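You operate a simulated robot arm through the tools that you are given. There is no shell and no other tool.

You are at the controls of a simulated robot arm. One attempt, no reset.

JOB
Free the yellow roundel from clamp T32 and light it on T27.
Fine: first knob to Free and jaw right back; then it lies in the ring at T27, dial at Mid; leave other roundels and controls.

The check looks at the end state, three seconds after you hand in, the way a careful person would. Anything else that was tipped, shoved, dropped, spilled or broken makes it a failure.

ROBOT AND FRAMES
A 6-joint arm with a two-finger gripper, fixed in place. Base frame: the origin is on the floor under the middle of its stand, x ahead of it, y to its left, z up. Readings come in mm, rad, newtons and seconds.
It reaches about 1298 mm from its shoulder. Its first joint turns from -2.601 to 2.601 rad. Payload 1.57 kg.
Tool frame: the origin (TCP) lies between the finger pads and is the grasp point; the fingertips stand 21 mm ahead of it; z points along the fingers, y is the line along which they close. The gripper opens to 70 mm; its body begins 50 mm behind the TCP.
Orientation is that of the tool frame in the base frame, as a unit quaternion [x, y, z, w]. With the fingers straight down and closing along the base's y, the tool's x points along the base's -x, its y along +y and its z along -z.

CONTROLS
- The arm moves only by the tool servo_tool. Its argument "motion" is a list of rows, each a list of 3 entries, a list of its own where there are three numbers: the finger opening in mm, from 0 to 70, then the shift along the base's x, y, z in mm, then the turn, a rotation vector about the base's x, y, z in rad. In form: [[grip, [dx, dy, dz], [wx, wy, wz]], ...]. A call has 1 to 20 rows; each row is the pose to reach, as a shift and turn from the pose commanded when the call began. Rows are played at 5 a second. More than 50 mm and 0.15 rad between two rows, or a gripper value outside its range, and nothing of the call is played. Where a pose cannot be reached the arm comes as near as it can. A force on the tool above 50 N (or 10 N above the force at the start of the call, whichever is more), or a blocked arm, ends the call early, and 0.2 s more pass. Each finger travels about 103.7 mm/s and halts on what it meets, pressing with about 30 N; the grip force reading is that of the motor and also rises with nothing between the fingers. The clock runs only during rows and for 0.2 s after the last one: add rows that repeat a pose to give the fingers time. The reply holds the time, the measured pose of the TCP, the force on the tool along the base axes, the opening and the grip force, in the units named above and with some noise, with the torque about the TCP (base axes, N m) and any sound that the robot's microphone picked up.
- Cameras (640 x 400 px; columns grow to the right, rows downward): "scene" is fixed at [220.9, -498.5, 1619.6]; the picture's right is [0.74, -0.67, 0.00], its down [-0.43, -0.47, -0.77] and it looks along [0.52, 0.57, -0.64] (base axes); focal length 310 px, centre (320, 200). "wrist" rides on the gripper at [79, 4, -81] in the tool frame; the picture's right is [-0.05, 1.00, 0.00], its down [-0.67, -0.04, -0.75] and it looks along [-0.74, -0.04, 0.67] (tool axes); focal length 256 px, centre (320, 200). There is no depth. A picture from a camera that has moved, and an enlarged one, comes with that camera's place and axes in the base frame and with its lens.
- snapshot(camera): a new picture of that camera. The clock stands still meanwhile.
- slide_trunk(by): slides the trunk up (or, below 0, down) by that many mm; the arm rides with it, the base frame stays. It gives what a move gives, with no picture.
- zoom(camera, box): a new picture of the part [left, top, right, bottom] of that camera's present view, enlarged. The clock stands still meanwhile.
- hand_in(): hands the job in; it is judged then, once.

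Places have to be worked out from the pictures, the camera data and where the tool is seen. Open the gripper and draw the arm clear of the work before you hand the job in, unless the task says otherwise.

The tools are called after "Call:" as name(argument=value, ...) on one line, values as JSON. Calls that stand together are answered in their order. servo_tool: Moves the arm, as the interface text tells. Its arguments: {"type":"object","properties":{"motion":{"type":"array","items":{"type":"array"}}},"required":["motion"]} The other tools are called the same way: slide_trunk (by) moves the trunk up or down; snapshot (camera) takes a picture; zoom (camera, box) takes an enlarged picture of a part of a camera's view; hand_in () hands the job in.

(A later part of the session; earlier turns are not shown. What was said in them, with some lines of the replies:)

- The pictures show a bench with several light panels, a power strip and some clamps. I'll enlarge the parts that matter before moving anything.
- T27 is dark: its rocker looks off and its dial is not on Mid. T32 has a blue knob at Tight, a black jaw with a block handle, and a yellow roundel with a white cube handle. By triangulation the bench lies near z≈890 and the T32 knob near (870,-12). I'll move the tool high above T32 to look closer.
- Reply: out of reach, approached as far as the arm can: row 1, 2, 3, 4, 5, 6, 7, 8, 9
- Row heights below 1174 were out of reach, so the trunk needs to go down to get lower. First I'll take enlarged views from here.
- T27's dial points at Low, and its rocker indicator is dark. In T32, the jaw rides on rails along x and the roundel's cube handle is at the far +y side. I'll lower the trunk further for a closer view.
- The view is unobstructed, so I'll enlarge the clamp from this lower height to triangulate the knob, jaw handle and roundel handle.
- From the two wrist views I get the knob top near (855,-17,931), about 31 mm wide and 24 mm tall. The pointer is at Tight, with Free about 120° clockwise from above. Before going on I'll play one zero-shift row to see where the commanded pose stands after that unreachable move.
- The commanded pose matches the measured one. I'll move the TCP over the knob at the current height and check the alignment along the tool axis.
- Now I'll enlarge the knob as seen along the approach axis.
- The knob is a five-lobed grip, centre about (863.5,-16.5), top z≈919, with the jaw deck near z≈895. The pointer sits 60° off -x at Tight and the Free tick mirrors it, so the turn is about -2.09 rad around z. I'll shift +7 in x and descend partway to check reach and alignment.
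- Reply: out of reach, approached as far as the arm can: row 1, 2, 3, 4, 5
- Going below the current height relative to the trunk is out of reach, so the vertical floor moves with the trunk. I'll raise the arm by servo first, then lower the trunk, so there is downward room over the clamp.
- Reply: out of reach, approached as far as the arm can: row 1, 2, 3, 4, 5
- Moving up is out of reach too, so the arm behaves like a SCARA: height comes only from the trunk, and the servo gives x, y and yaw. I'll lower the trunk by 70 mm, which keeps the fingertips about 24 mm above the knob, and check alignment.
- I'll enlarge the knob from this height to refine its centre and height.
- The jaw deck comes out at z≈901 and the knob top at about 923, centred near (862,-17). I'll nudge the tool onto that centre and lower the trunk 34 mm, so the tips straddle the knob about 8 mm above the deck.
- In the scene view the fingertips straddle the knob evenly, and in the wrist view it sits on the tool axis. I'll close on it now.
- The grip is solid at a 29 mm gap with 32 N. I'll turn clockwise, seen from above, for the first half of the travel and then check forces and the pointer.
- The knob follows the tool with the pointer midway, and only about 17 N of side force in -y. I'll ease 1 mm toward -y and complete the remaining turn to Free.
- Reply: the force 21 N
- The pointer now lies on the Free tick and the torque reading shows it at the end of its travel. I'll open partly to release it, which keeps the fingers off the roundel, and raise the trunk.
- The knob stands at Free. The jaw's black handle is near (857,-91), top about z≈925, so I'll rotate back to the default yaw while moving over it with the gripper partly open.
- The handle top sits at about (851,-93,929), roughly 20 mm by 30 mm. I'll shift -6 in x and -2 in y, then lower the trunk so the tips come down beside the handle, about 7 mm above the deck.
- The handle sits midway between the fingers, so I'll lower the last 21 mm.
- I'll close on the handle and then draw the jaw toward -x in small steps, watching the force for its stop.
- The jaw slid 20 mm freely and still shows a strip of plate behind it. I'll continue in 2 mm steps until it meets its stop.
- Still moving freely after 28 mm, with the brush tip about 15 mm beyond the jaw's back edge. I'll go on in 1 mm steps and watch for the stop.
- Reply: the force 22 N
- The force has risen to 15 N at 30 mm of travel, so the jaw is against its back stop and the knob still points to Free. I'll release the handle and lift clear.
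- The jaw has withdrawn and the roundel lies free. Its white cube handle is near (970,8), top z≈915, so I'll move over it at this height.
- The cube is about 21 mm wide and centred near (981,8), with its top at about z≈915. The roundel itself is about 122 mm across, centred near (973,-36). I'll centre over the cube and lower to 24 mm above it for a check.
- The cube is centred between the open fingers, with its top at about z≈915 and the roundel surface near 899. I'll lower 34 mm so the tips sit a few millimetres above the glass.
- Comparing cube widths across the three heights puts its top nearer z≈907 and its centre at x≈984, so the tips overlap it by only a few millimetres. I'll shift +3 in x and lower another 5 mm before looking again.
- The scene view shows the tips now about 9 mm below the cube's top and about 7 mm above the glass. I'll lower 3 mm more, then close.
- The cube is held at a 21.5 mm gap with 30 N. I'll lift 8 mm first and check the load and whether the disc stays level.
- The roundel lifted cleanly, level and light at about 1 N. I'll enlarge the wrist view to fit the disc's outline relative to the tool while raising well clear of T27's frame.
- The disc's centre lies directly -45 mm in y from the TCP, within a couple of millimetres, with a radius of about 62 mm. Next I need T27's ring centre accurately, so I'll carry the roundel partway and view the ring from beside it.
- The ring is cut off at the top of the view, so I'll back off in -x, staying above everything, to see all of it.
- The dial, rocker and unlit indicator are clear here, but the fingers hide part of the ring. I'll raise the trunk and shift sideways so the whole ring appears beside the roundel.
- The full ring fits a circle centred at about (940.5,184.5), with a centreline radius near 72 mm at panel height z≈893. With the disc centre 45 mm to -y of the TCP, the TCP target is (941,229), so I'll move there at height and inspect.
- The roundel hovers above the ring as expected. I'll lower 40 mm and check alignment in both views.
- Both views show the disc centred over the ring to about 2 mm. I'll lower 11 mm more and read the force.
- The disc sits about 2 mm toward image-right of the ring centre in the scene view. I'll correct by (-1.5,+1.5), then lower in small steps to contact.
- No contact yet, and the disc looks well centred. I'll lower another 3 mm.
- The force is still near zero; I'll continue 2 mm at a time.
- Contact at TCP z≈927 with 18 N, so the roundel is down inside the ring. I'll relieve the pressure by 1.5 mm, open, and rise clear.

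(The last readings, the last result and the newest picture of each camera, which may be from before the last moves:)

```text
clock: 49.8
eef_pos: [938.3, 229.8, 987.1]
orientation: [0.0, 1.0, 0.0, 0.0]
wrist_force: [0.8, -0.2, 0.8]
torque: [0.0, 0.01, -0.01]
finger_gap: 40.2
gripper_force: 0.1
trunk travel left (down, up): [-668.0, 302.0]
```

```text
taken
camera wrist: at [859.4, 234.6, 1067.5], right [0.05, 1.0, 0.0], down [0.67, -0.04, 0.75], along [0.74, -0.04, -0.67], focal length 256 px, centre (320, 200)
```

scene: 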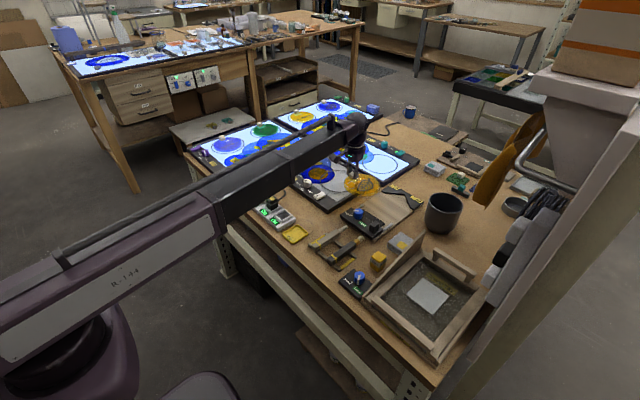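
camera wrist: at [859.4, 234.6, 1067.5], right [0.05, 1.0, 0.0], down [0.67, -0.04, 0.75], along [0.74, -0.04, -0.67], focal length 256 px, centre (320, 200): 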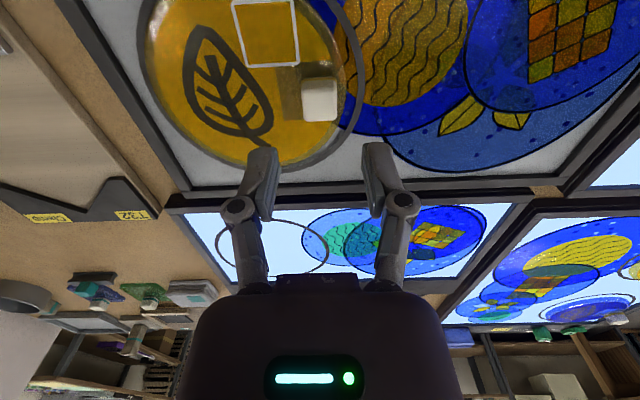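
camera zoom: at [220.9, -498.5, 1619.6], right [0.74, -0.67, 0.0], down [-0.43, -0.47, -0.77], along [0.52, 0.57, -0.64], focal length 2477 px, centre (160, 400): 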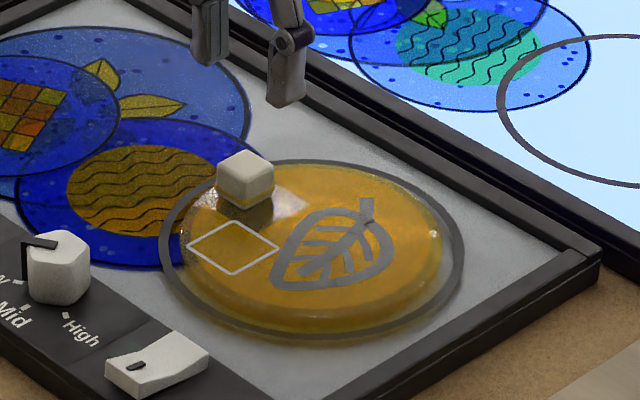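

The roundel rests in the ring with its cube upright. Next is the dial, near (820,241), so I'll move over it at this height and look down the tool axis.

Call:
servo_tool(motion=[[60, [-40, 4, 0], [0, 0, 0]], [60, [-80, 8, 0], [0, 0, 0]], [60, [-118.5, 11, 0], [0, 0, 0]], [60, [-118.5, 11, 0], [0, 0, 0]]])

Call:
snapshot(camera="wrist")

Call:
zoom(camera="wrist", box=[240, 30, 400, 150])

Call:
zoom(camera="scene", box=[280, 140, 380, 210])

```text
clock: 50.8
eef_pos: [819.7, 241.3, 985.9]
orientation: [0.0, 1.0, 0.0, 0.0]
wrist_force: [-0.2, 0.5, 0.0]
torque: [-0.02, -0.01, -0.01]
finger_gap: 59.9
gripper_force: 0.0
trunk travel left (down, up): [-668.0, 302.0]
```

```text
taken
camera wrist: at [740.0, 245.8, 1067.5], right [0.05, 1.0, 0.0], down [0.67, -0.04, 0.75], along [0.74, -0.04, -0.67], focal length 256 px, centre (320, 200)
```

wrist: 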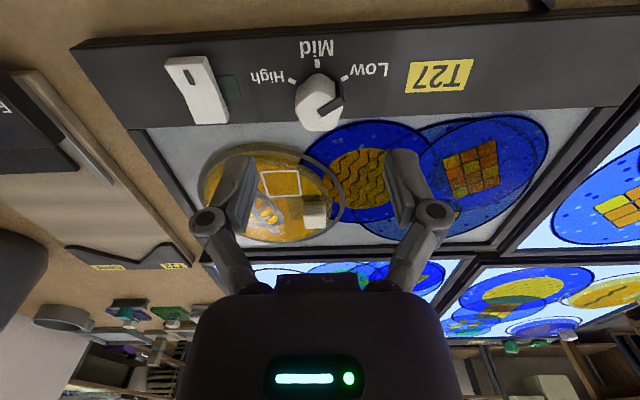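

```text
3.33 times, centred on (320, 90) of wrist
camera zoom: at [740.0, 245.8, 1067.5], right [0.05, 1.0, 0.0], down [0.67, -0.04, 0.75], along [0.74, -0.04, -0.67], focal length 853 px, centre (320, 567)
```

zoom: 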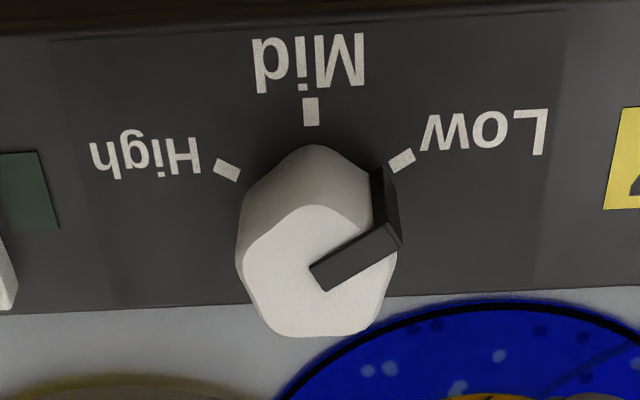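

```text
5.71 times, centred on (330, 175) of scene
camera zoom: at [220.9, -498.5, 1619.6], right [0.74, -0.67, 0.0], down [-0.43, -0.47, -0.77], along [0.52, 0.57, -0.64], focal length 1769 px, centre (263, 343)
```

zoom: 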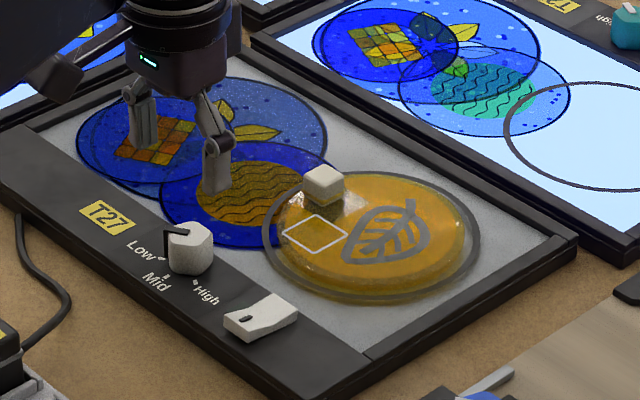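

The dial is the same five-lobed type, centred near (824.5,242), top z≈915, pointing at Low. Mid is 60° counter-clockwise from above, so the turn is +1.05 rad. I'll centre over it and lower to just above.

Call:
servo_tool(motion=[[66, [5.5, 0.5, 0], [0, 0, 0]], [66, [5.5, 0.5, 0], [0, 0, 0]]])

Call:
slide_trunk(by=-40)

Call:
zoom(camera="wrist", box=[230, 50, 410, 180])

Call:
zoom(camera="scene", box=[280, 160, 340, 205])

```text
clock: 51.4
eef_pos: [824.3, 242.1, 986.9]
orientation: [0.0, 1.0, 0.001, 0.001]
wrist_force: [0.3, 0.7, -0.1]
torque: [0.0, -0.02, 0.01]
finger_gap: 65.8
gripper_force: 0.0
trunk travel left (down, up): [-668.0, 302.0]
```

```text
clock: 52.2
eef_pos: [824.1, 241.7, 947.2]
orientation: [-0.001, 1.0, 0.0, 0.0]
wrist_force: [0.5, -0.3, -0.7]
torque: [-0.02, -0.01, -0.01]
finger_gap: 65.7
gripper_force: 0.1
trunk travel left (down, up): [-628.0, 342.0]
```

```text
3.08 times, centred on (320, 115) of wrist
camera zoom: at [745.8, 246.0, 1027.6], right [0.05, 1.0, 0.0], down [0.67, -0.04, 0.75], along [0.74, -0.04, -0.67], focal length 788 px, centre (320, 462)
```

zoom: 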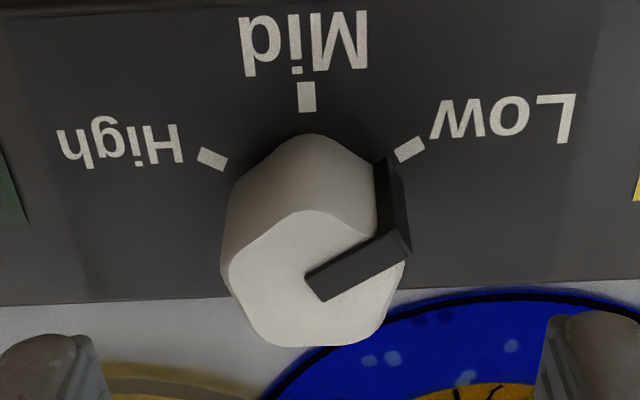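

```text
8.89 times, centred on (310, 182) of scene
camera zoom: at [220.9, -498.5, 1619.6], right [0.74, -0.67, 0.0], down [-0.43, -0.47, -0.77], along [0.52, 0.57, -0.64], focal length 2752 px, centre (409, 356)
```

zoom: 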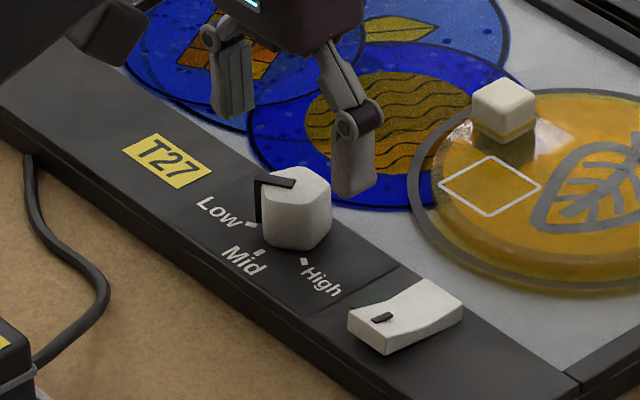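

The dial is centred under the tool in both directions. I'll lower 22 mm so the tips straddle it, and check clearance.

Call:
slide_trunk(by=-22)

Call:
zoom(camera="wrist", box=[230, 70, 410, 200])

Call:
zoom(camera="scene", box=[280, 160, 340, 205])

```text
clock: 52.9
eef_pos: [825.1, 241.7, 924.4]
orientation: [-0.002, 1.0, 0.001, 0.0]
wrist_force: [0.1, 0.0, -0.1]
torque: [0.01, -0.02, 0.01]
finger_gap: 65.9
gripper_force: 0.0
trunk travel left (down, up): [-606.0, 364.0]
```

```text
3.08 times, centred on (320, 135) of wrist
camera zoom: at [745.8, 246.0, 1005.6], right [0.05, 1.0, 0.0], down [0.67, -0.04, 0.75], along [0.74, -0.04, -0.67], focal length 788 px, centre (320, 400)
```

zoom: 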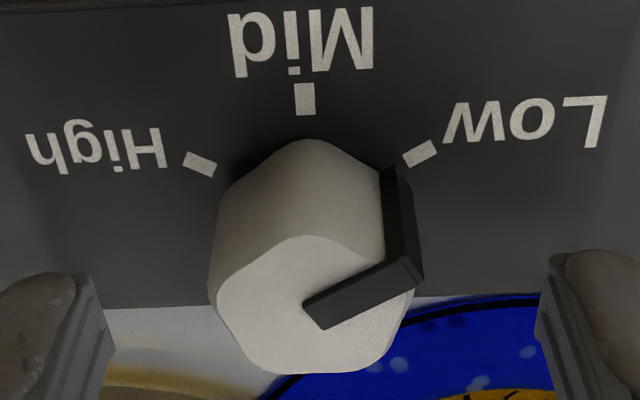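

```text
8.89 times, centred on (310, 182) of scene
camera zoom: at [220.9, -498.5, 1619.6], right [0.74, -0.67, 0.0], down [-0.43, -0.47, -0.77], along [0.52, 0.57, -0.64], focal length 2752 px, centre (409, 356)
```

zoom: 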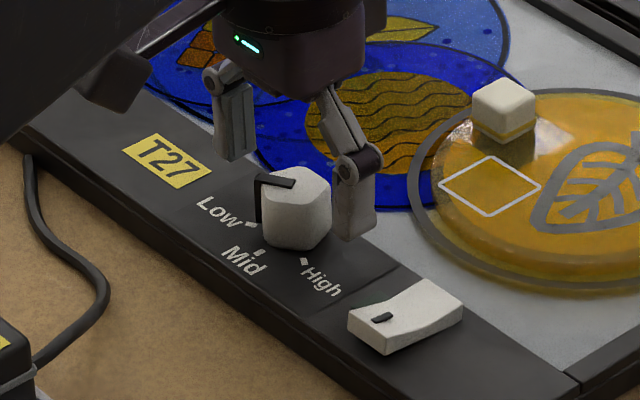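

The tips overlap the dial by a few millimetres so far. I'll lower 4 mm more with a 1.5 mm nudge in +x, then close on it.

Call:
servo_tool(motion=[[60, [1.5, 0, 0], [0, 0, 0]], [60, [1.5, 0, 0], [0, 0, 0]]])

Call:
slide_trunk(by=-4)

Call:
servo_tool(motion=[[40, [0, 0, 0], [0, 0, 0]], [20, [0, 0, 0], [0, 0, 0]], [20, [0, 0, 0], [0, 0, 0]], [20, [0, 0, 0], [0, 0, 0]]])

Call:
zoom(camera="wrist", box=[230, 70, 410, 200])

Call:
zoom(camera="scene", box=[280, 160, 340, 205])

```text
clock: 53.5
eef_pos: [826.8, 241.3, 923.7]
orientation: [0.0, 1.0, 0.0, 0.0]
wrist_force: [0.3, -0.5, 0.7]
torque: [0.01, -0.01, 0.01]
finger_gap: 59.9
gripper_force: 0.0
trunk travel left (down, up): [-606.0, 364.0]
```

```text
clock: 54.0
eef_pos: [827.6, 243.0, 920.5]
orientation: [0.0, 1.0, 0.0, -0.001]
wrist_force: [-0.1, 0.5, 0.6]
torque: [-0.01, -0.01, 0.0]
finger_gap: 60.0
gripper_force: 0.0
trunk travel left (down, up): [-602.0, 368.0]
```

```text
clock: 55.0
eef_pos: [827.9, 239.5, 921.0]
orientation: [-0.001, 1.0, 0.0, 0.0]
wrist_force: [1.4, -9.8, 0.9]
torque: [-0.44, -0.13, 0.02]
finger_gap: 29.8
gripper_force: 32.4
trunk travel left (down, up): [-602.0, 368.0]
```

```text
3.08 times, centred on (320, 135) of wrist
camera zoom: at [747.3, 245.0, 1001.8], right [0.05, 1.0, 0.0], down [0.67, -0.03, 0.75], along [0.74, -0.04, -0.67], focal length 788 px, centre (320, 400)
```

zoom: 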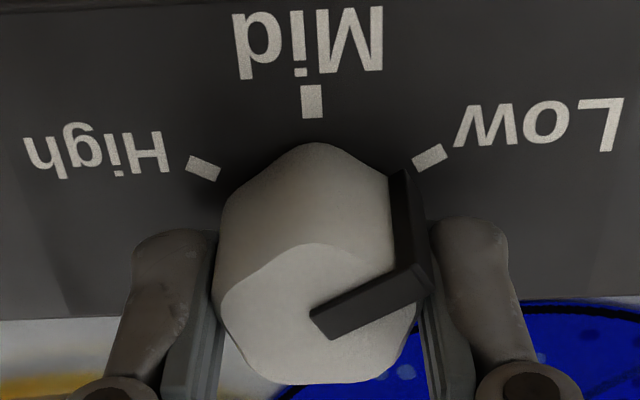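

```text
8.89 times, centred on (310, 182) of scene
camera zoom: at [220.9, -498.5, 1619.6], right [0.74, -0.67, 0.0], down [-0.43, -0.47, -0.77], along [0.52, 0.57, -0.64], focal length 2752 px, centre (409, 356)
```

zoom: 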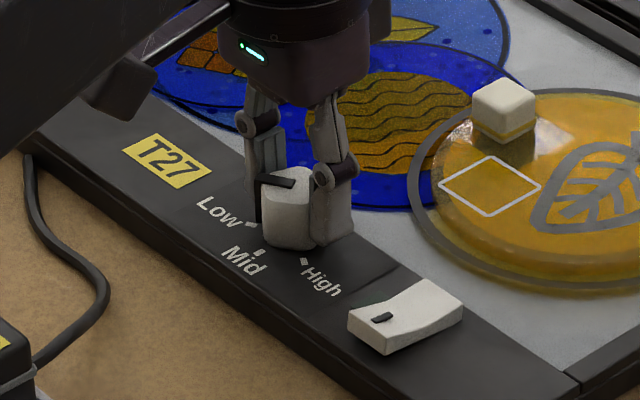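

The dial is gripped at 29.8 mm with a small -y side load. I'll turn it counter-clockwise by 60° while easing 1.5 mm to -y.

Call:
servo_tool(motion=[[20, [0, -1, 0], [0, 0, 0.13]], [20, [0, -1.5, 0], [0, 0, 0.26]], [20, [0, -1.5, 0], [0, 0, 0.39]], [20, [0, -1.5, 0], [0, 0, 0.52]], [20, [0, -1.5, 0], [0, 0, 0.65]], [20, [0, -1.5, 0], [0, 0, 0.78]], [20, [0, -1.5, 0], [0, 0, 0.91]], [20, [0, -1.5, 0], [0, 0, 1.04]], [20, [0, -1.5, 0], [0, 0, 1.047]]])

Call:
snapshot(camera="wrist")

Call:
zoom(camera="scene", box=[280, 160, 340, 205])

```text
clock: 57.0
eef_pos: [826.4, 241.5, 920.4]
orientation: [-0.501, 0.865, 0.001, 0.0]
wrist_force: [-7.2, 15.4, -0.3]
torque: [0.97, -0.29, -0.02]
finger_gap: 29.9
gripper_force: 32.2
trunk travel left (down, up): [-602.0, 368.0]
```

```text
taken
camera wrist: at [782.5, 175.7, 1001.7], right [-0.84, 0.54, 0.0], down [0.36, 0.56, 0.75], along [0.4, 0.63, -0.67], focal length 256 px, centre (320, 200)
```

wrist: 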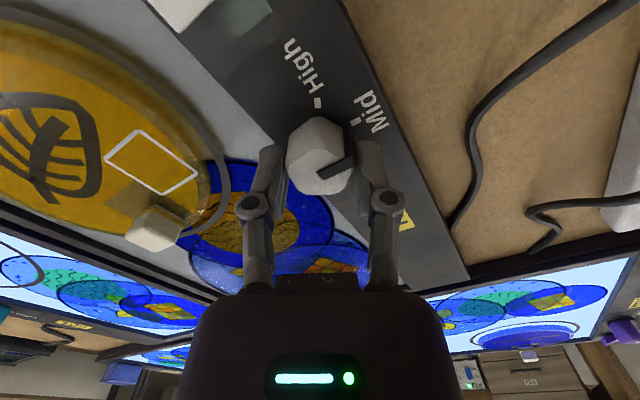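

```text
8.89 times, centred on (310, 182) of scene
camera zoom: at [220.9, -498.5, 1619.6], right [0.74, -0.67, 0.0], down [-0.43, -0.47, -0.77], along [0.52, 0.57, -0.64], focal length 2752 px, centre (409, 356)
```

zoom: 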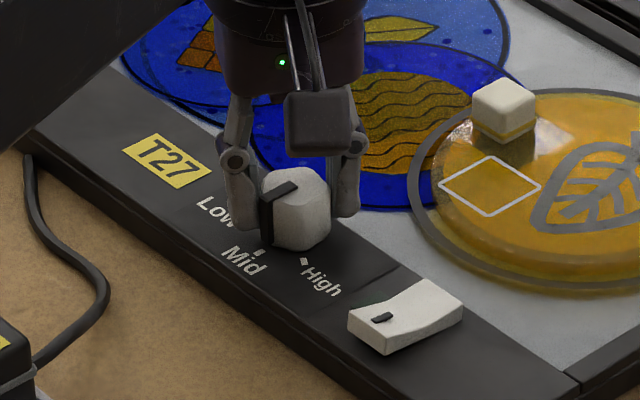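

The pointer appears to aim at the Mid tick. I'll open, rise, and return to the default yaw to verify from above.

Call:
servo_tool(motion=[[44, [0, 0, 0], [0, 0, 0]], [46, [0, 0, 0], [0, 0, 0]], [46, [0, 0, 0], [0, 0, 0]]])

Call:
slide_trunk(by=66)

Call:
servo_tool(motion=[[46, [0, 0, 0], [0, 0, -0.13]], [46, [0, 0, 0], [0, 0, -0.26]], [46, [0, 0, 0], [0, 0, -0.39]], [46, [0, 0, 0], [0, 0, -0.52]], [46, [0, 0, 0], [0, 0, -0.65]], [46, [0, 0, 0], [0, 0, -0.78]], [46, [0, 0, 0], [0, 0, -0.91]], [46, [0, 0, 0], [0, 0, -1.047]], [46, [0, 0, 0], [0, 0, -1.047]]])

Call:
snapshot(camera="wrist")

Call:
zoom(camera="wrist", box=[240, 30, 400, 150])

Call:
zoom(camera="scene", box=[280, 160, 340, 205])

```text
clock: 57.8
eef_pos: [827.2, 239.4, 920.8]
orientation: [-0.5, 0.866, 0.0, 0.001]
wrist_force: [0.7, 0.4, -0.2]
torque: [0.0, 0.0, 0.01]
finger_gap: 46.0
gripper_force: 0.1
trunk travel left (down, up): [-602.0, 368.0]
```

```text
clock: 58.9
eef_pos: [826.3, 240.3, 987.6]
orientation: [-0.5, 0.866, 0.0, 0.0]
wrist_force: [0.1, 0.0, -0.1]
torque: [-0.06, -0.01, 0.02]
finger_gap: 46.1
gripper_force: 0.1
trunk travel left (down, up): [-668.0, 302.0]
```

```text
clock: 60.9
eef_pos: [826.7, 240.6, 986.4]
orientation: [0.001, 1.0, 0.0, 0.0]
wrist_force: [-1.0, 0.5, 0.9]
torque: [0.01, 0.01, -0.05]
finger_gap: 46.0
gripper_force: 0.1
trunk travel left (down, up): [-668.0, 302.0]
```

```text
taken
camera wrist: at [747.4, 244.6, 1067.6], right [0.05, 1.0, 0.0], down [0.67, -0.04, 0.75], along [0.74, -0.04, -0.67], focal length 256 px, centre (320, 200)
```

wrist: 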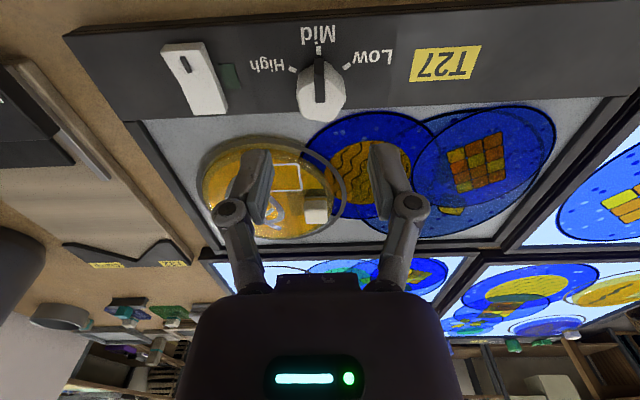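

```text
3.33 times, centred on (320, 90) of wrist
camera zoom: at [747.4, 244.6, 1067.6], right [0.05, 1.0, 0.0], down [0.67, -0.04, 0.75], along [0.74, -0.04, -0.67], focal length 853 px, centre (320, 567)
```

zoom: 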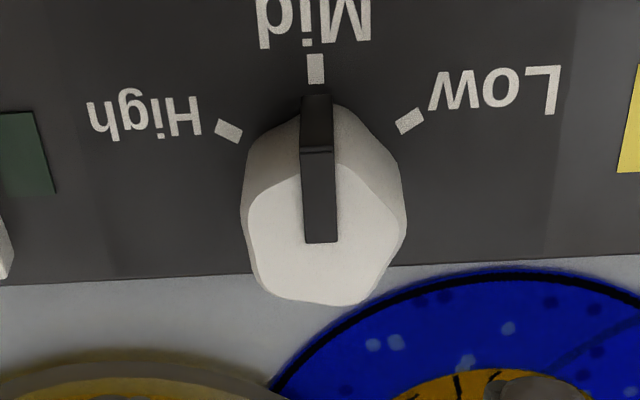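

```text
8.89 times, centred on (310, 182) of scene
camera zoom: at [220.9, -498.5, 1619.6], right [0.74, -0.67, 0.0], down [-0.43, -0.47, -0.77], along [0.52, 0.57, -0.64], focal length 2752 px, centre (409, 356)
```

zoom: 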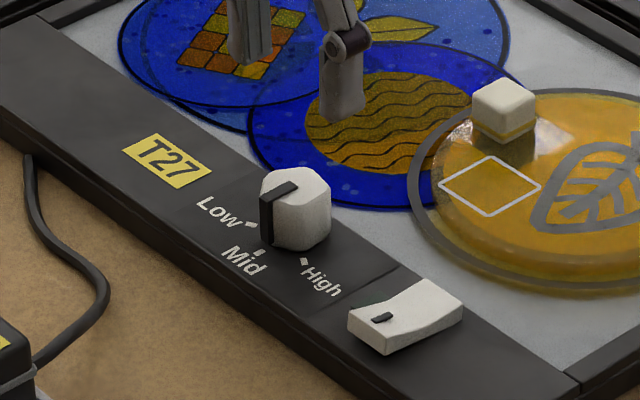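

The dial is exactly on Mid and nothing nearby has moved. T27 still isn't lit, so its rocker needs pressing; I'll compare it with the lit T25 panel's rocker to find the ON end.

Call:
zoom(camera="scene", box=[316, 180, 340, 198])

Call:
zoom(camera="scene", box=[390, 140, 420, 162])

Call:
zoom(camera="scene", box=[170, 130, 270, 200])

Call:
zoom(camera="wrist", box=[140, 20, 260, 130])

```text
16.00 times, centred on (328, 189) of scene
camera zoom: at [220.9, -498.5, 1619.6], right [0.74, -0.67, 0.0], down [-0.43, -0.47, -0.77], along [0.52, 0.57, -0.64], focal length 4954 px, centre (192, 376)
```

zoom: 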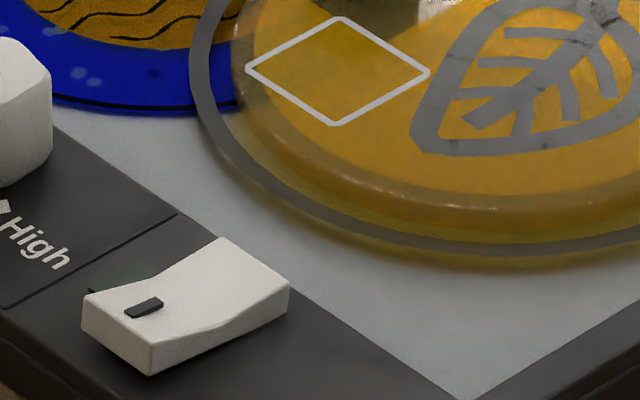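

```text
16.00 times, centred on (405, 151) of scene
camera zoom: at [220.9, -498.5, 1619.6], right [0.74, -0.67, 0.0], down [-0.43, -0.47, -0.77], along [0.52, 0.57, -0.64], focal length 4954 px, centre (-1040, 984)
```

zoom: 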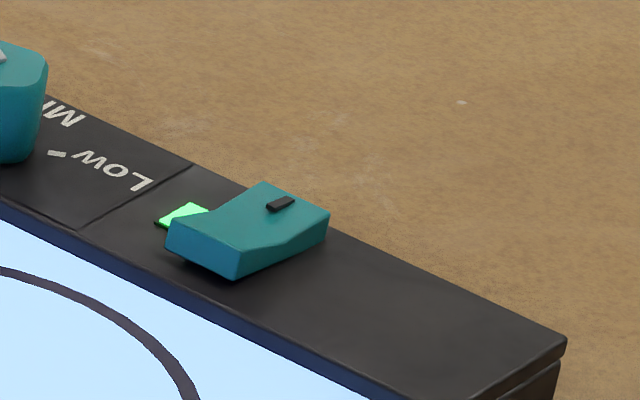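

```text
5.71 times, centred on (220, 165) of scene
camera zoom: at [220.9, -498.5, 1619.6], right [0.74, -0.67, 0.0], down [-0.43, -0.47, -0.77], along [0.52, 0.57, -0.64], focal length 1769 px, centre (891, 400)
```

zoom: 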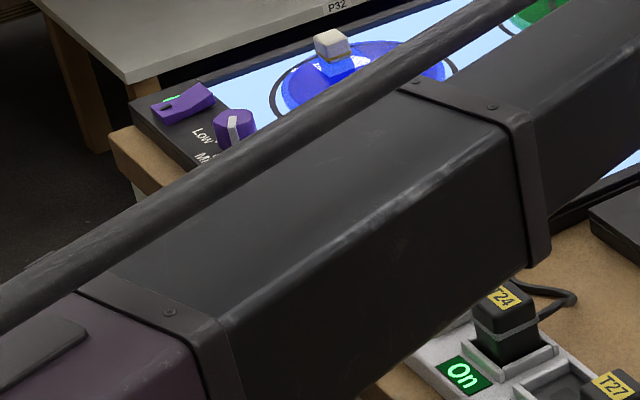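

```text
3.64 times, centred on (200, 75) of wrist
camera zoom: at [747.4, 244.6, 1067.6], right [0.05, 1.0, 0.0], down [0.67, -0.04, 0.75], along [0.74, -0.04, -0.67], focal length 931 px, centre (756, 654)
```

zoom: 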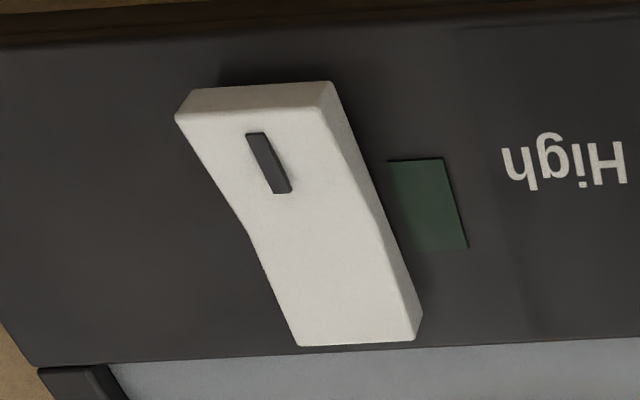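

The rocker's marked end (-x side) is raised on T27, while on the lit T25 the marked end is down. So I need to press the marked end, at about (801,161.5), top z≈907. I'll close the fingers and move above it.

Call:
servo_tool(motion=[[0, [-9, -26, 0], [0, 0, 0]], [0, [-18, -53, 0], [0, 0, 0]], [0, [-26, -79, 0], [0, 0, 0]], [0, [-26, -79, 0], [0, 0, 0]]])

Call:
snapshot(camera="wrist")

Call:
zoom(camera="wrist", box=[240, 30, 400, 150])

Call:
zoom(camera="scene", box=[300, 160, 360, 205])

```text
clock: 61.9
eef_pos: [801.4, 160.3, 987.2]
orientation: [-0.002, 1.0, 0.0, 0.0]
wrist_force: [-0.1, -0.5, 0.7]
torque: [0.03, 0.0, 0.01]
finger_gap: 0.0
gripper_force: 28.6
trunk travel left (down, up): [-668.0, 302.0]
```

```text
taken
camera wrist: at [721.0, 165.0, 1067.6], right [0.05, 1.0, 0.0], down [0.67, -0.04, 0.75], along [0.74, -0.04, -0.67], focal length 256 px, centre (320, 200)
```

wrist: 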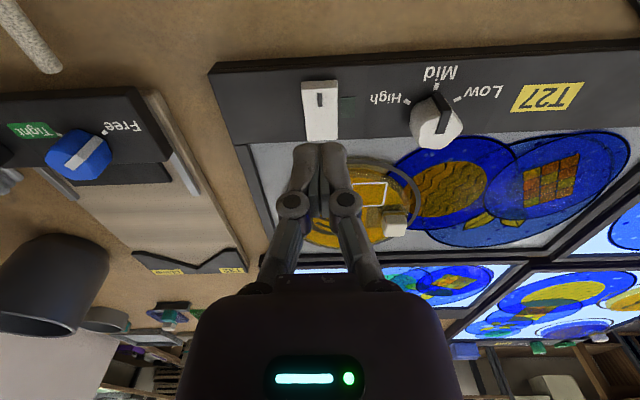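

```text
3.33 times, centred on (320, 90) of wrist
camera zoom: at [721.0, 165.0, 1067.6], right [0.05, 1.0, 0.0], down [0.67, -0.04, 0.75], along [0.74, -0.04, -0.67], focal length 853 px, centre (320, 567)
```

zoom: 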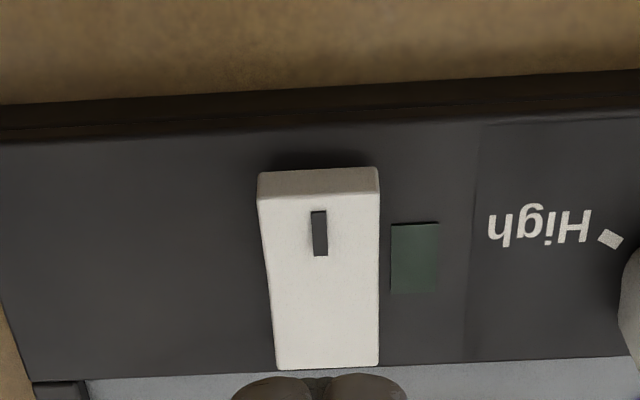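

```text
8.89 times, centred on (330, 182) of scene
camera zoom: at [220.9, -498.5, 1619.6], right [0.74, -0.67, 0.0], down [-0.43, -0.47, -0.77], along [0.52, 0.57, -0.64], focal length 2752 px, centre (231, 356)
```

zoom: 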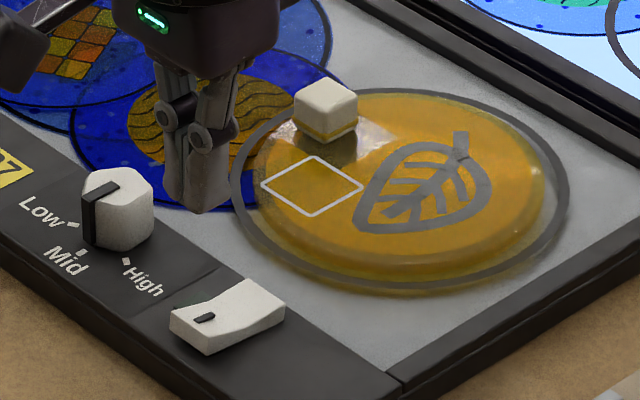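

The fingertips are in line with the marked end of the rocker. I'll lower 46 mm to hover just above it.

Call:
slide_trunk(by=-46)

Call:
zoom(camera="wrist", box=[240, 60, 400, 180])

Call:
zoom(camera="scene", box=[310, 165, 350, 205])

```text
clock: 62.8
eef_pos: [801.0, 159.7, 941.6]
orientation: [0.0, 1.0, 0.0, 0.0]
wrist_force: [-0.1, -1.2, 0.0]
torque: [0.03, 0.01, 0.0]
finger_gap: 0.0
gripper_force: 28.6
trunk travel left (down, up): [-622.0, 348.0]
```

```text
3.33 times, centred on (320, 120) of wrist
camera zoom: at [720.9, 165.4, 1021.7], right [0.05, 1.0, 0.0], down [0.67, -0.04, 0.75], along [0.74, -0.04, -0.67], focal length 853 px, centre (320, 467)
```

zoom: 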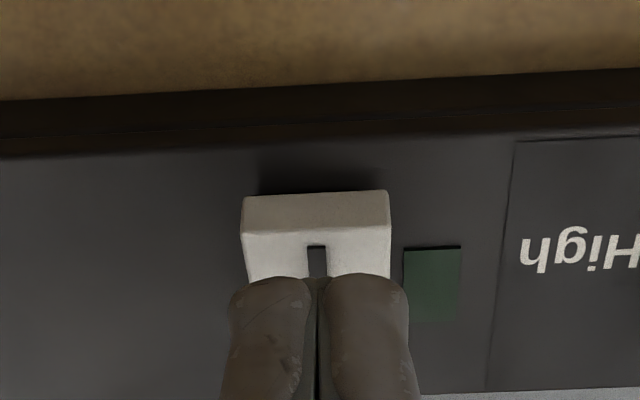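

```text
10.00 times, centred on (330, 185) of scene
camera zoom: at [220.9, -498.5, 1619.6], right [0.74, -0.67, 0.0], down [-0.43, -0.47, -0.77], along [0.52, 0.57, -0.64], focal length 3096 px, centre (220, 350)
```

zoom: 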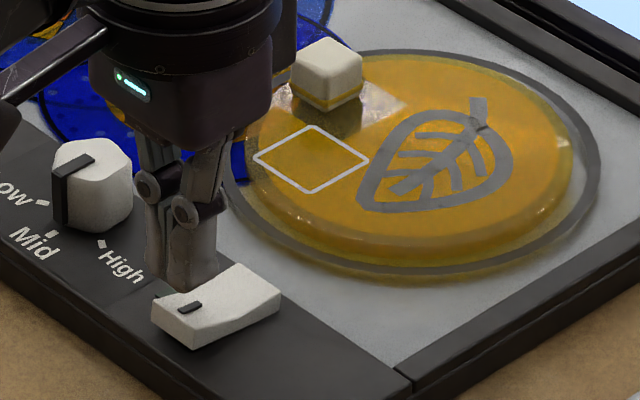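

The tips hover about 10–15 mm above the marked end. I'll go down 8 mm, then probe in smaller steps.

Call:
slide_trunk(by=-8)

Call:
slide_trunk(by=-3)

Call:
zoom(camera="scene", box=[310, 165, 350, 205])

```text
clock: 63.3
eef_pos: [801.1, 160.1, 932.2]
orientation: [0.0, 1.0, 0.0, 0.0]
wrist_force: [-1.1, 0.7, -1.4]
torque: [0.05, 0.01, 0.01]
finger_gap: 0.0
gripper_force: 28.7
trunk travel left (down, up): [-614.0, 356.0]
```

```text
clock: 63.9
eef_pos: [800.5, 161.5, 928.6]
orientation: [-0.001, 1.0, 0.0, 0.0]
wrist_force: [0.6, 0.2, 0.1]
torque: [-0.04, -0.01, 0.0]
finger_gap: 0.0
gripper_force: 28.6
trunk travel left (down, up): [-611.0, 359.0]
```

```text
10.00 times, centred on (330, 185) of scene
camera zoom: at [220.9, -498.5, 1619.6], right [0.74, -0.67, 0.0], down [-0.43, -0.47, -0.77], along [0.52, 0.57, -0.64], focal length 3096 px, centre (220, 350)
```

zoom: 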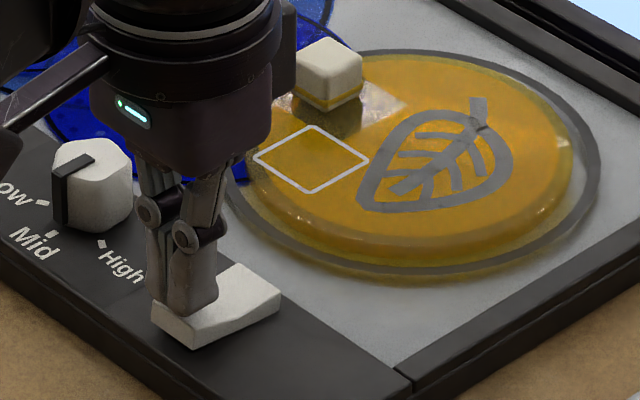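

No contact force yet with the tips at about z≈908. I'll continue down in 3 mm and 2 mm steps.

Call:
slide_trunk(by=-3)

Call:
slide_trunk(by=-2)

Call:
zoom(camera="scene", box=[310, 165, 350, 205])

```text
clock: 64.4
eef_pos: [800.4, 161.2, 926.9]
orientation: [-0.001, 1.0, 0.0, 0.0]
wrist_force: [0.0, 0.0, -0.5]
torque: [-0.01, 0.02, -0.02]
finger_gap: 0.0
gripper_force: 28.5
trunk travel left (down, up): [-608.0, 362.0]
```

```text
clock: 64.9
eef_pos: [799.9, 161.0, 925.1]
orientation: [0.0, 1.0, 0.001, 0.0]
wrist_force: [-1.3, -0.1, 1.1]
torque: [0.02, 0.03, 0.03]
finger_gap: 6.1
gripper_force: 28.4
trunk travel left (down, up): [-606.0, 364.0]
```

```text
10.00 times, centred on (330, 185) of scene
camera zoom: at [220.9, -498.5, 1619.6], right [0.74, -0.67, 0.0], down [-0.43, -0.47, -0.77], along [0.52, 0.57, -0.64], focal length 3096 px, centre (220, 350)
```

zoom: 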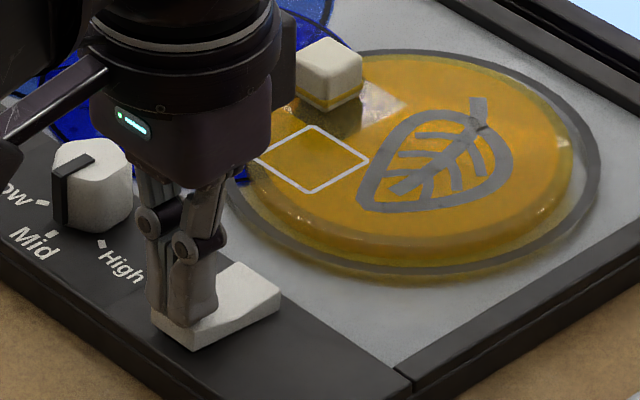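

The fingers have parted by 6 mm, which suggests they are wedging around the raised mark on the rocker. I'll back up, shift 6 mm to -y so that one finger presses squarely, and try again.

Call:
slide_trunk(by=8)

Call:
servo_tool(motion=[[0, [-1, -6, 0], [0, 0, 0]], [0, [-1, -6, 0], [0, 0, 0]], [0, [-1, -6, 0], [0, 0, 0]]])

Call:
zoom(camera="wrist", box=[240, 60, 400, 180])

Call:
zoom(camera="scene", box=[310, 165, 350, 205])

```text
clock: 65.5
eef_pos: [801.3, 161.4, 932.7]
orientation: [0.0, 1.0, 0.0, 0.0]
wrist_force: [-0.2, -0.4, 0.7]
torque: [-0.01, 0.02, -0.01]
finger_gap: 0.1
gripper_force: 28.3
trunk travel left (down, up): [-614.0, 356.0]
```

```text
clock: 66.3
eef_pos: [799.6, 153.6, 933.1]
orientation: [-0.001, 1.0, 0.0, 0.0]
wrist_force: [-0.9, -0.4, 0.2]
torque: [-0.02, 0.01, 0.0]
finger_gap: 0.0
gripper_force: 28.5
trunk travel left (down, up): [-614.0, 356.0]
```

```text
3.33 times, centred on (320, 120) of wrist
camera zoom: at [720.0, 159.5, 1013.6], right [0.05, 1.0, 0.0], down [0.67, -0.04, 0.75], along [0.74, -0.04, -0.67], focal length 853 px, centre (320, 467)
```

zoom: 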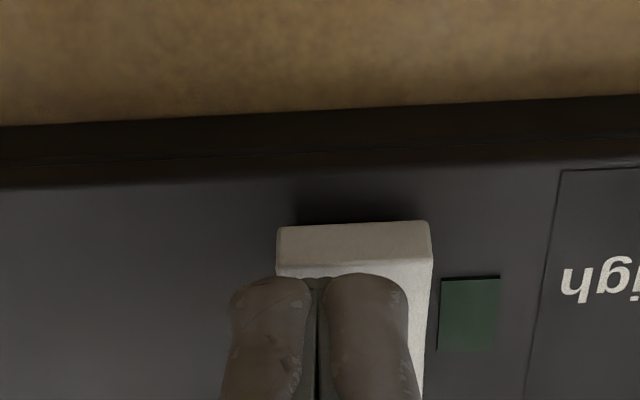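

```text
10.00 times, centred on (330, 185) of scene
camera zoom: at [220.9, -498.5, 1619.6], right [0.74, -0.67, 0.0], down [-0.43, -0.47, -0.77], along [0.52, 0.57, -0.64], focal length 3096 px, centre (220, 350)
```

zoom: 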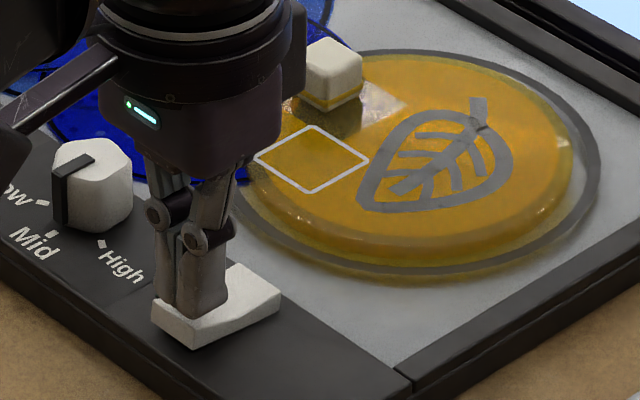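

One finger is now squarely over the mark. I'll press down in steps and watch the force, sound and indicator.

Call:
slide_trunk(by=-7)

Call:
slide_trunk(by=-2)

Call:
zoom(camera="scene", box=[310, 165, 350, 205])

```text
clock: 66.8
eef_pos: [798.9, 155.1, 926.9]
orientation: [0.0, 1.0, 0.0, 0.0]
wrist_force: [-0.1, -1.2, -1.2]
torque: [0.01, -0.01, -0.01]
finger_gap: 0.2
gripper_force: 28.2
trunk travel left (down, up): [-607.0, 363.0]
```

```text
clock: 67.3
eef_pos: [799.6, 154.4, 923.2]
orientation: [-0.001, 1.0, -0.001, 0.0]
wrist_force: [-0.9, -0.9, 0.6]
torque: [-0.01, 0.0, -0.01]
finger_gap: 6.0
gripper_force: 28.5
trunk travel left (down, up): [-605.0, 365.0]
```

```text
10.00 times, centred on (330, 185) of scene
camera zoom: at [220.9, -498.5, 1619.6], right [0.74, -0.67, 0.0], down [-0.43, -0.47, -0.77], along [0.52, 0.57, -0.64], focal length 3096 px, centre (220, 350)
```

zoom: 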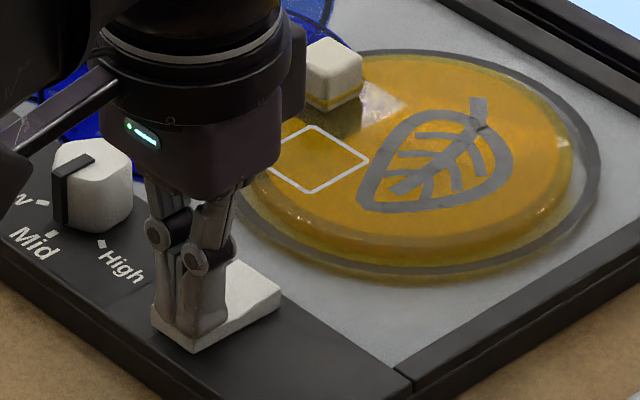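

The gap opened to 6 mm again at the same height with almost no force, so I'll look closely at what the tips are doing before pressing further.

Call:
zoom(camera="wrist", box=[260, 90, 380, 180])

Call:
zoom(camera="scene", box=[318, 182, 338, 202])

```text
4.44 times, centred on (320, 135) of wrist
camera zoom: at [719.9, 159.3, 1004.7], right [0.05, 1.0, 0.0], down [0.67, -0.04, 0.75], along [0.74, -0.04, -0.67], focal length 1138 px, centre (320, 489)
```

zoom: 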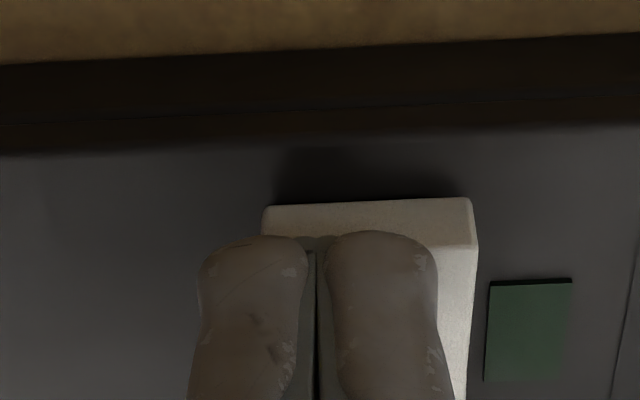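

```text
16.00 times, centred on (328, 192) of scene
camera zoom: at [220.9, -498.5, 1619.6], right [0.74, -0.67, 0.0], down [-0.43, -0.47, -0.77], along [0.52, 0.57, -0.64], focal length 4954 px, centre (192, 328)
```

zoom: 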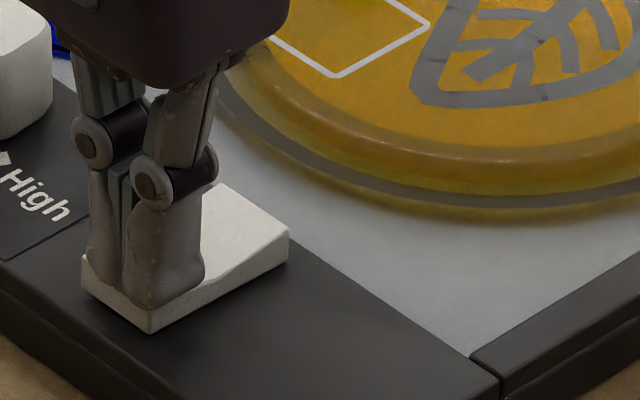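

The tips are simply resting on the rocker's marked facet at about z≈904, and nothing is being pinched. I'll continue pressing in 2 mm steps.

Call:
slide_trunk(by=-2)

Call:
zoom(camera="scene", box=[310, 165, 350, 205])

```text
clock: 67.9
eef_pos: [799.5, 154.4, 922.3]
orientation: [0.0, 1.0, -0.001, -0.001]
wrist_force: [-0.4, -1.6, 2.1]
torque: [0.0, -0.02, -0.01]
finger_gap: 6.0
gripper_force: 28.7
trunk travel left (down, up): [-603.0, 367.0]
```

```text
10.00 times, centred on (330, 185) of scene
camera zoom: at [220.9, -498.5, 1619.6], right [0.74, -0.67, 0.0], down [-0.43, -0.47, -0.77], along [0.52, 0.57, -0.64], focal length 3096 px, centre (220, 350)
```

zoom: 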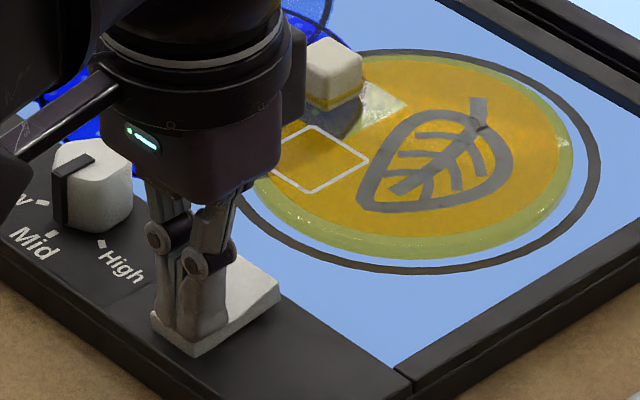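

T27 has lit up. To avoid dragging the rocker back, I'll open the fingers slightly, rise, and confirm that it stays latched.

Call:
servo_tool(motion=[[12, [0, 0, 0], [0, 0, 0]], [12, [0, 0, 0], [0, 0, 0]]])

Call:
slide_trunk(by=70)

Call:
snapshot(camera="wrist")

Call:
zoom(camera="scene", box=[270, 130, 390, 210])

```text
clock: 68.5
eef_pos: [799.3, 154.2, 922.2]
orientation: [0.0, 1.0, 0.001, 0.0]
wrist_force: [-0.6, -0.4, 5.8]
torque: [-0.03, -0.01, 0.05]
finger_gap: 12.2
gripper_force: 0.0
trunk travel left (down, up): [-603.0, 367.0]
```

```text
clock: 69.5
eef_pos: [800.3, 155.3, 990.7]
orientation: [0.0, 1.0, 0.0, 0.0]
wrist_force: [0.1, -0.1, 0.1]
torque: [-0.03, 0.02, 0.0]
finger_gap: 12.0
gripper_force: 0.1
trunk travel left (down, up): [-673.0, 297.0]
```

```text
taken
camera wrist: at [720.1, 159.5, 1072.5], right [0.05, 1.0, 0.0], down [0.67, -0.04, 0.75], along [0.74, -0.04, -0.67], focal length 256 px, centre (320, 200)
```

wrist: 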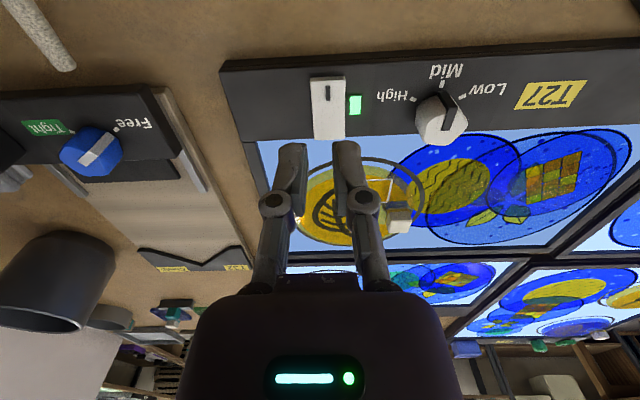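

```text
5.00 times, centred on (330, 170) of scene
camera zoom: at [220.9, -498.5, 1619.6], right [0.74, -0.67, 0.0], down [-0.43, -0.47, -0.77], along [0.52, 0.57, -0.64], focal length 1548 px, centre (270, 350)
```

zoom: 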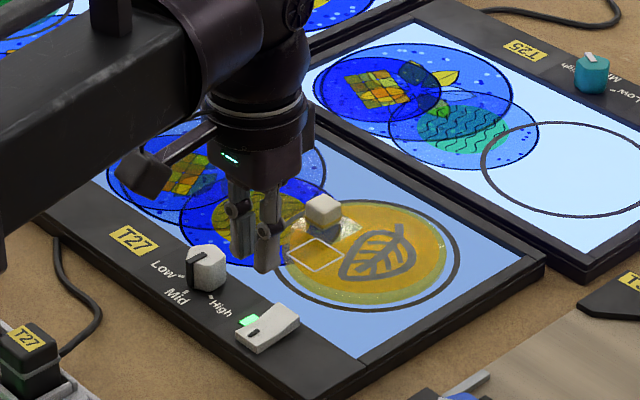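

T27 is lit and latched, with the green indicator on and the dial at Mid. I'll open the gripper, raise the trunk and withdraw the arm to get a clean final look at everything.

Call:
slide_trunk(by=150)

Call:
servo_tool(motion=[[70, [-35, 20, 0], [0, 0, 0]], [70, [-70, 40, 0], [0, 0, 0]], [70, [-105, 60, 0], [0, 0, 0]], [70, [-140, 80, 0], [0, 0, 0]], [70, [-170, 100, 0], [0, 0, 0]], [70, [-170, 100, 0], [0, 0, 0]]])

Call:
snapshot(camera="scene")

Call:
zoom(camera="scene", box=[290, 150, 390, 215])

Call:
zoom(camera="scene", box=[330, 170, 450, 250])

Call:
snapshot(camera="wrist")

```text
clock: 71.3
eef_pos: [800.1, 155.5, 1140.9]
orientation: [-0.001, 1.0, 0.0, -0.001]
wrist_force: [0.2, 0.6, 1.1]
torque: [-0.01, 0.01, 0.01]
finger_gap: 11.8
gripper_force: 0.0
trunk travel left (down, up): [-823.0, 147.0]
```

```text
clock: 72.7
eef_pos: [629.4, 255.3, 1140.2]
orientation: [0.0, 1.0, 0.001, -0.001]
wrist_force: [-0.5, 0.5, 0.5]
torque: [-0.03, 0.0, -0.03]
finger_gap: 70.0
gripper_force: 0.0
trunk travel left (down, up): [-823.0, 147.0]
```

```text
taken
```

scene: 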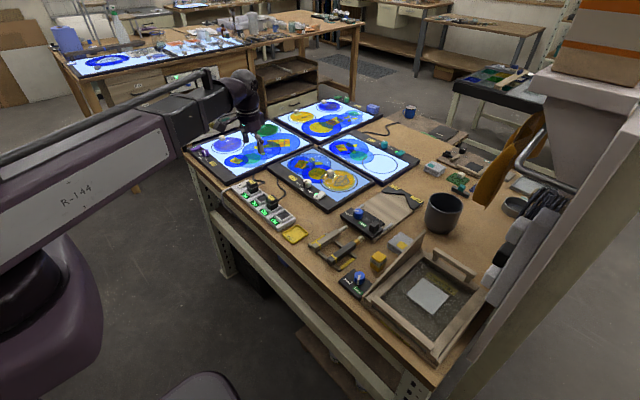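

```text
6.15 times, centred on (340, 182) of scene
camera zoom: at [220.9, -498.5, 1619.6], right [0.74, -0.67, 0.0], down [-0.43, -0.47, -0.77], along [0.52, 0.57, -0.64], focal length 1905 px, centre (197, 308)
```

zoom: 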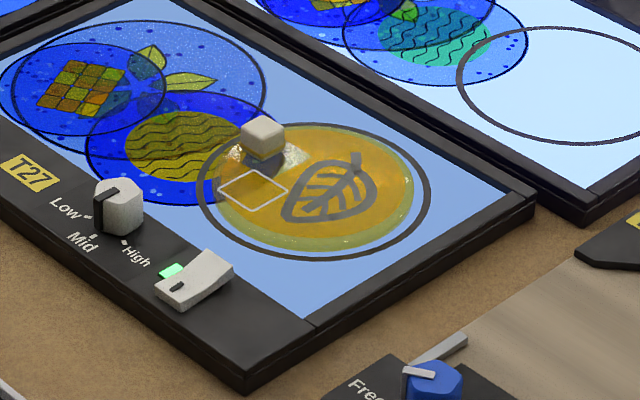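

```text
5.00 times, centred on (390, 210) of scene
camera zoom: at [220.9, -498.5, 1619.6], right [0.74, -0.67, 0.0], down [-0.43, -0.47, -0.77], along [0.52, 0.57, -0.64], focal length 1548 px, centre (-30, 150)
```

zoom: 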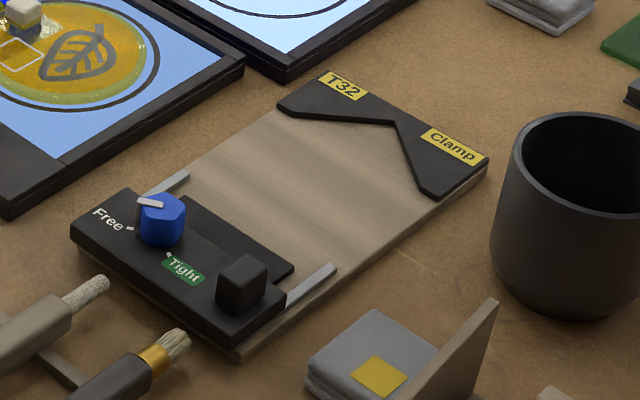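

```text
taken
camera wrist: at [549.7, 259.3, 1222.5], right [0.05, 1.0, 0.0], down [0.67, -0.04, 0.74], along [0.74, -0.04, -0.67], focal length 256 px, centre (320, 200)
```

wrist: 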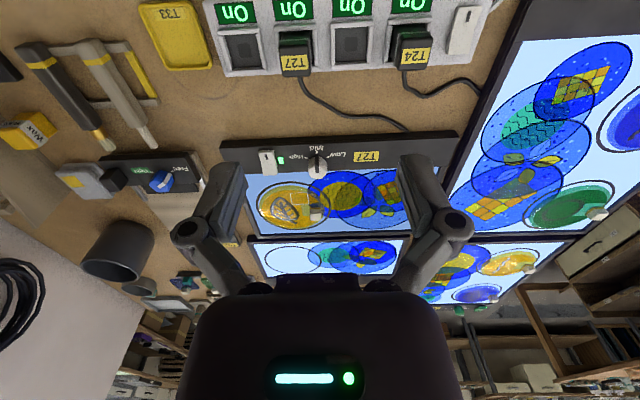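

The scene shows the disc centred in the ring, T27 lit with the dial at Mid, the T32 knob at Free and the jaw back. I'll take one last enlarged check from the wrist camera.

Call:
zoom(camera="wrist", box=[230, 130, 430, 240])

Call:
zoom(camera="wrist", box=[0, 30, 240, 230])

Call:
zoom(camera="scene", box=[335, 200, 400, 245])

```text
3.20 times, centred on (330, 185) of wrist
camera zoom: at [549.7, 259.3, 1222.5], right [0.05, 1.0, 0.0], down [0.67, -0.04, 0.74], along [0.74, -0.04, -0.67], focal length 819 px, centre (288, 248)
```

zoom: 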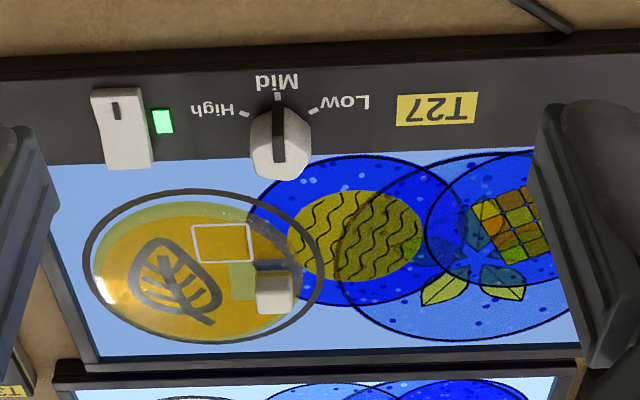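

```text
2.00 times, centred on (120, 130) of wrist
camera zoom: at [549.7, 259.3, 1222.5], right [0.05, 1.0, 0.0], down [0.67, -0.04, 0.74], along [0.74, -0.04, -0.67], focal length 512 px, centre (720, 340)
```

zoom: 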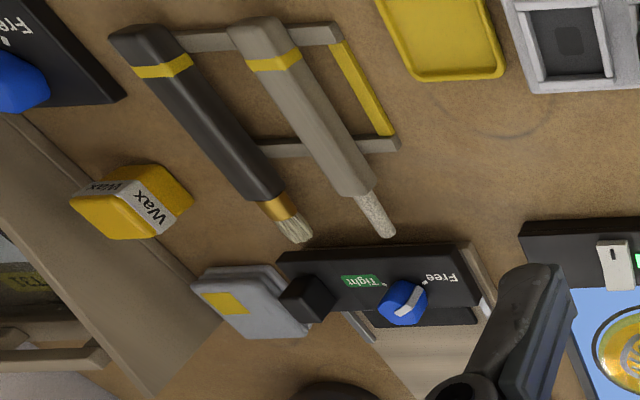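

```text
8.89 times, centred on (368, 222) of scene
camera zoom: at [220.9, -498.5, 1619.6], right [0.74, -0.67, 0.0], down [-0.43, -0.47, -0.77], along [0.52, 0.57, -0.64], focal length 2752 px, centre (-102, 0)
```

zoom: 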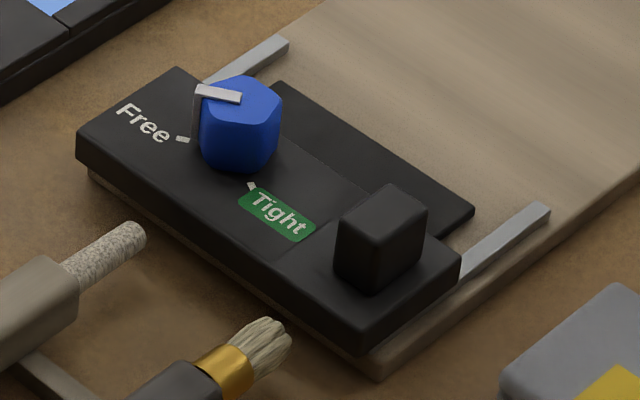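

Everything checks out:
- The T32 knob is at Free and the jaw is against its back stop.
- The yellow roundel lies flat inside T27's ring.
- T27's dial is at Mid, its indicator is green and its panel is lit.
- The other items I can see look undisturbed, and the arm is clear with the gripper open.

I'm handing the job in.

Call:
hand_in()

```text
The job is handed in.
```

I freed the yellow roundel from clamp T32 and lit it on T27, and the job is handed in. I haven't seen the result of the check.

- **T32:** the knob is at Free and the jaw is drawn back until it met its stop.
- **Roundel:** it lies flat inside the ring on T27. It sits about 3 mm off centre by my estimate, with clearance all round.
- **T27:** the dial is at Mid. I pressed the panel's own rocker switch to light it, and it stayed on with its green indicator showing.
- **Everything else:** I touched no other roundels or controls, and nothing in the final pictures looked moved. The arm is drawn back with the gripper open.
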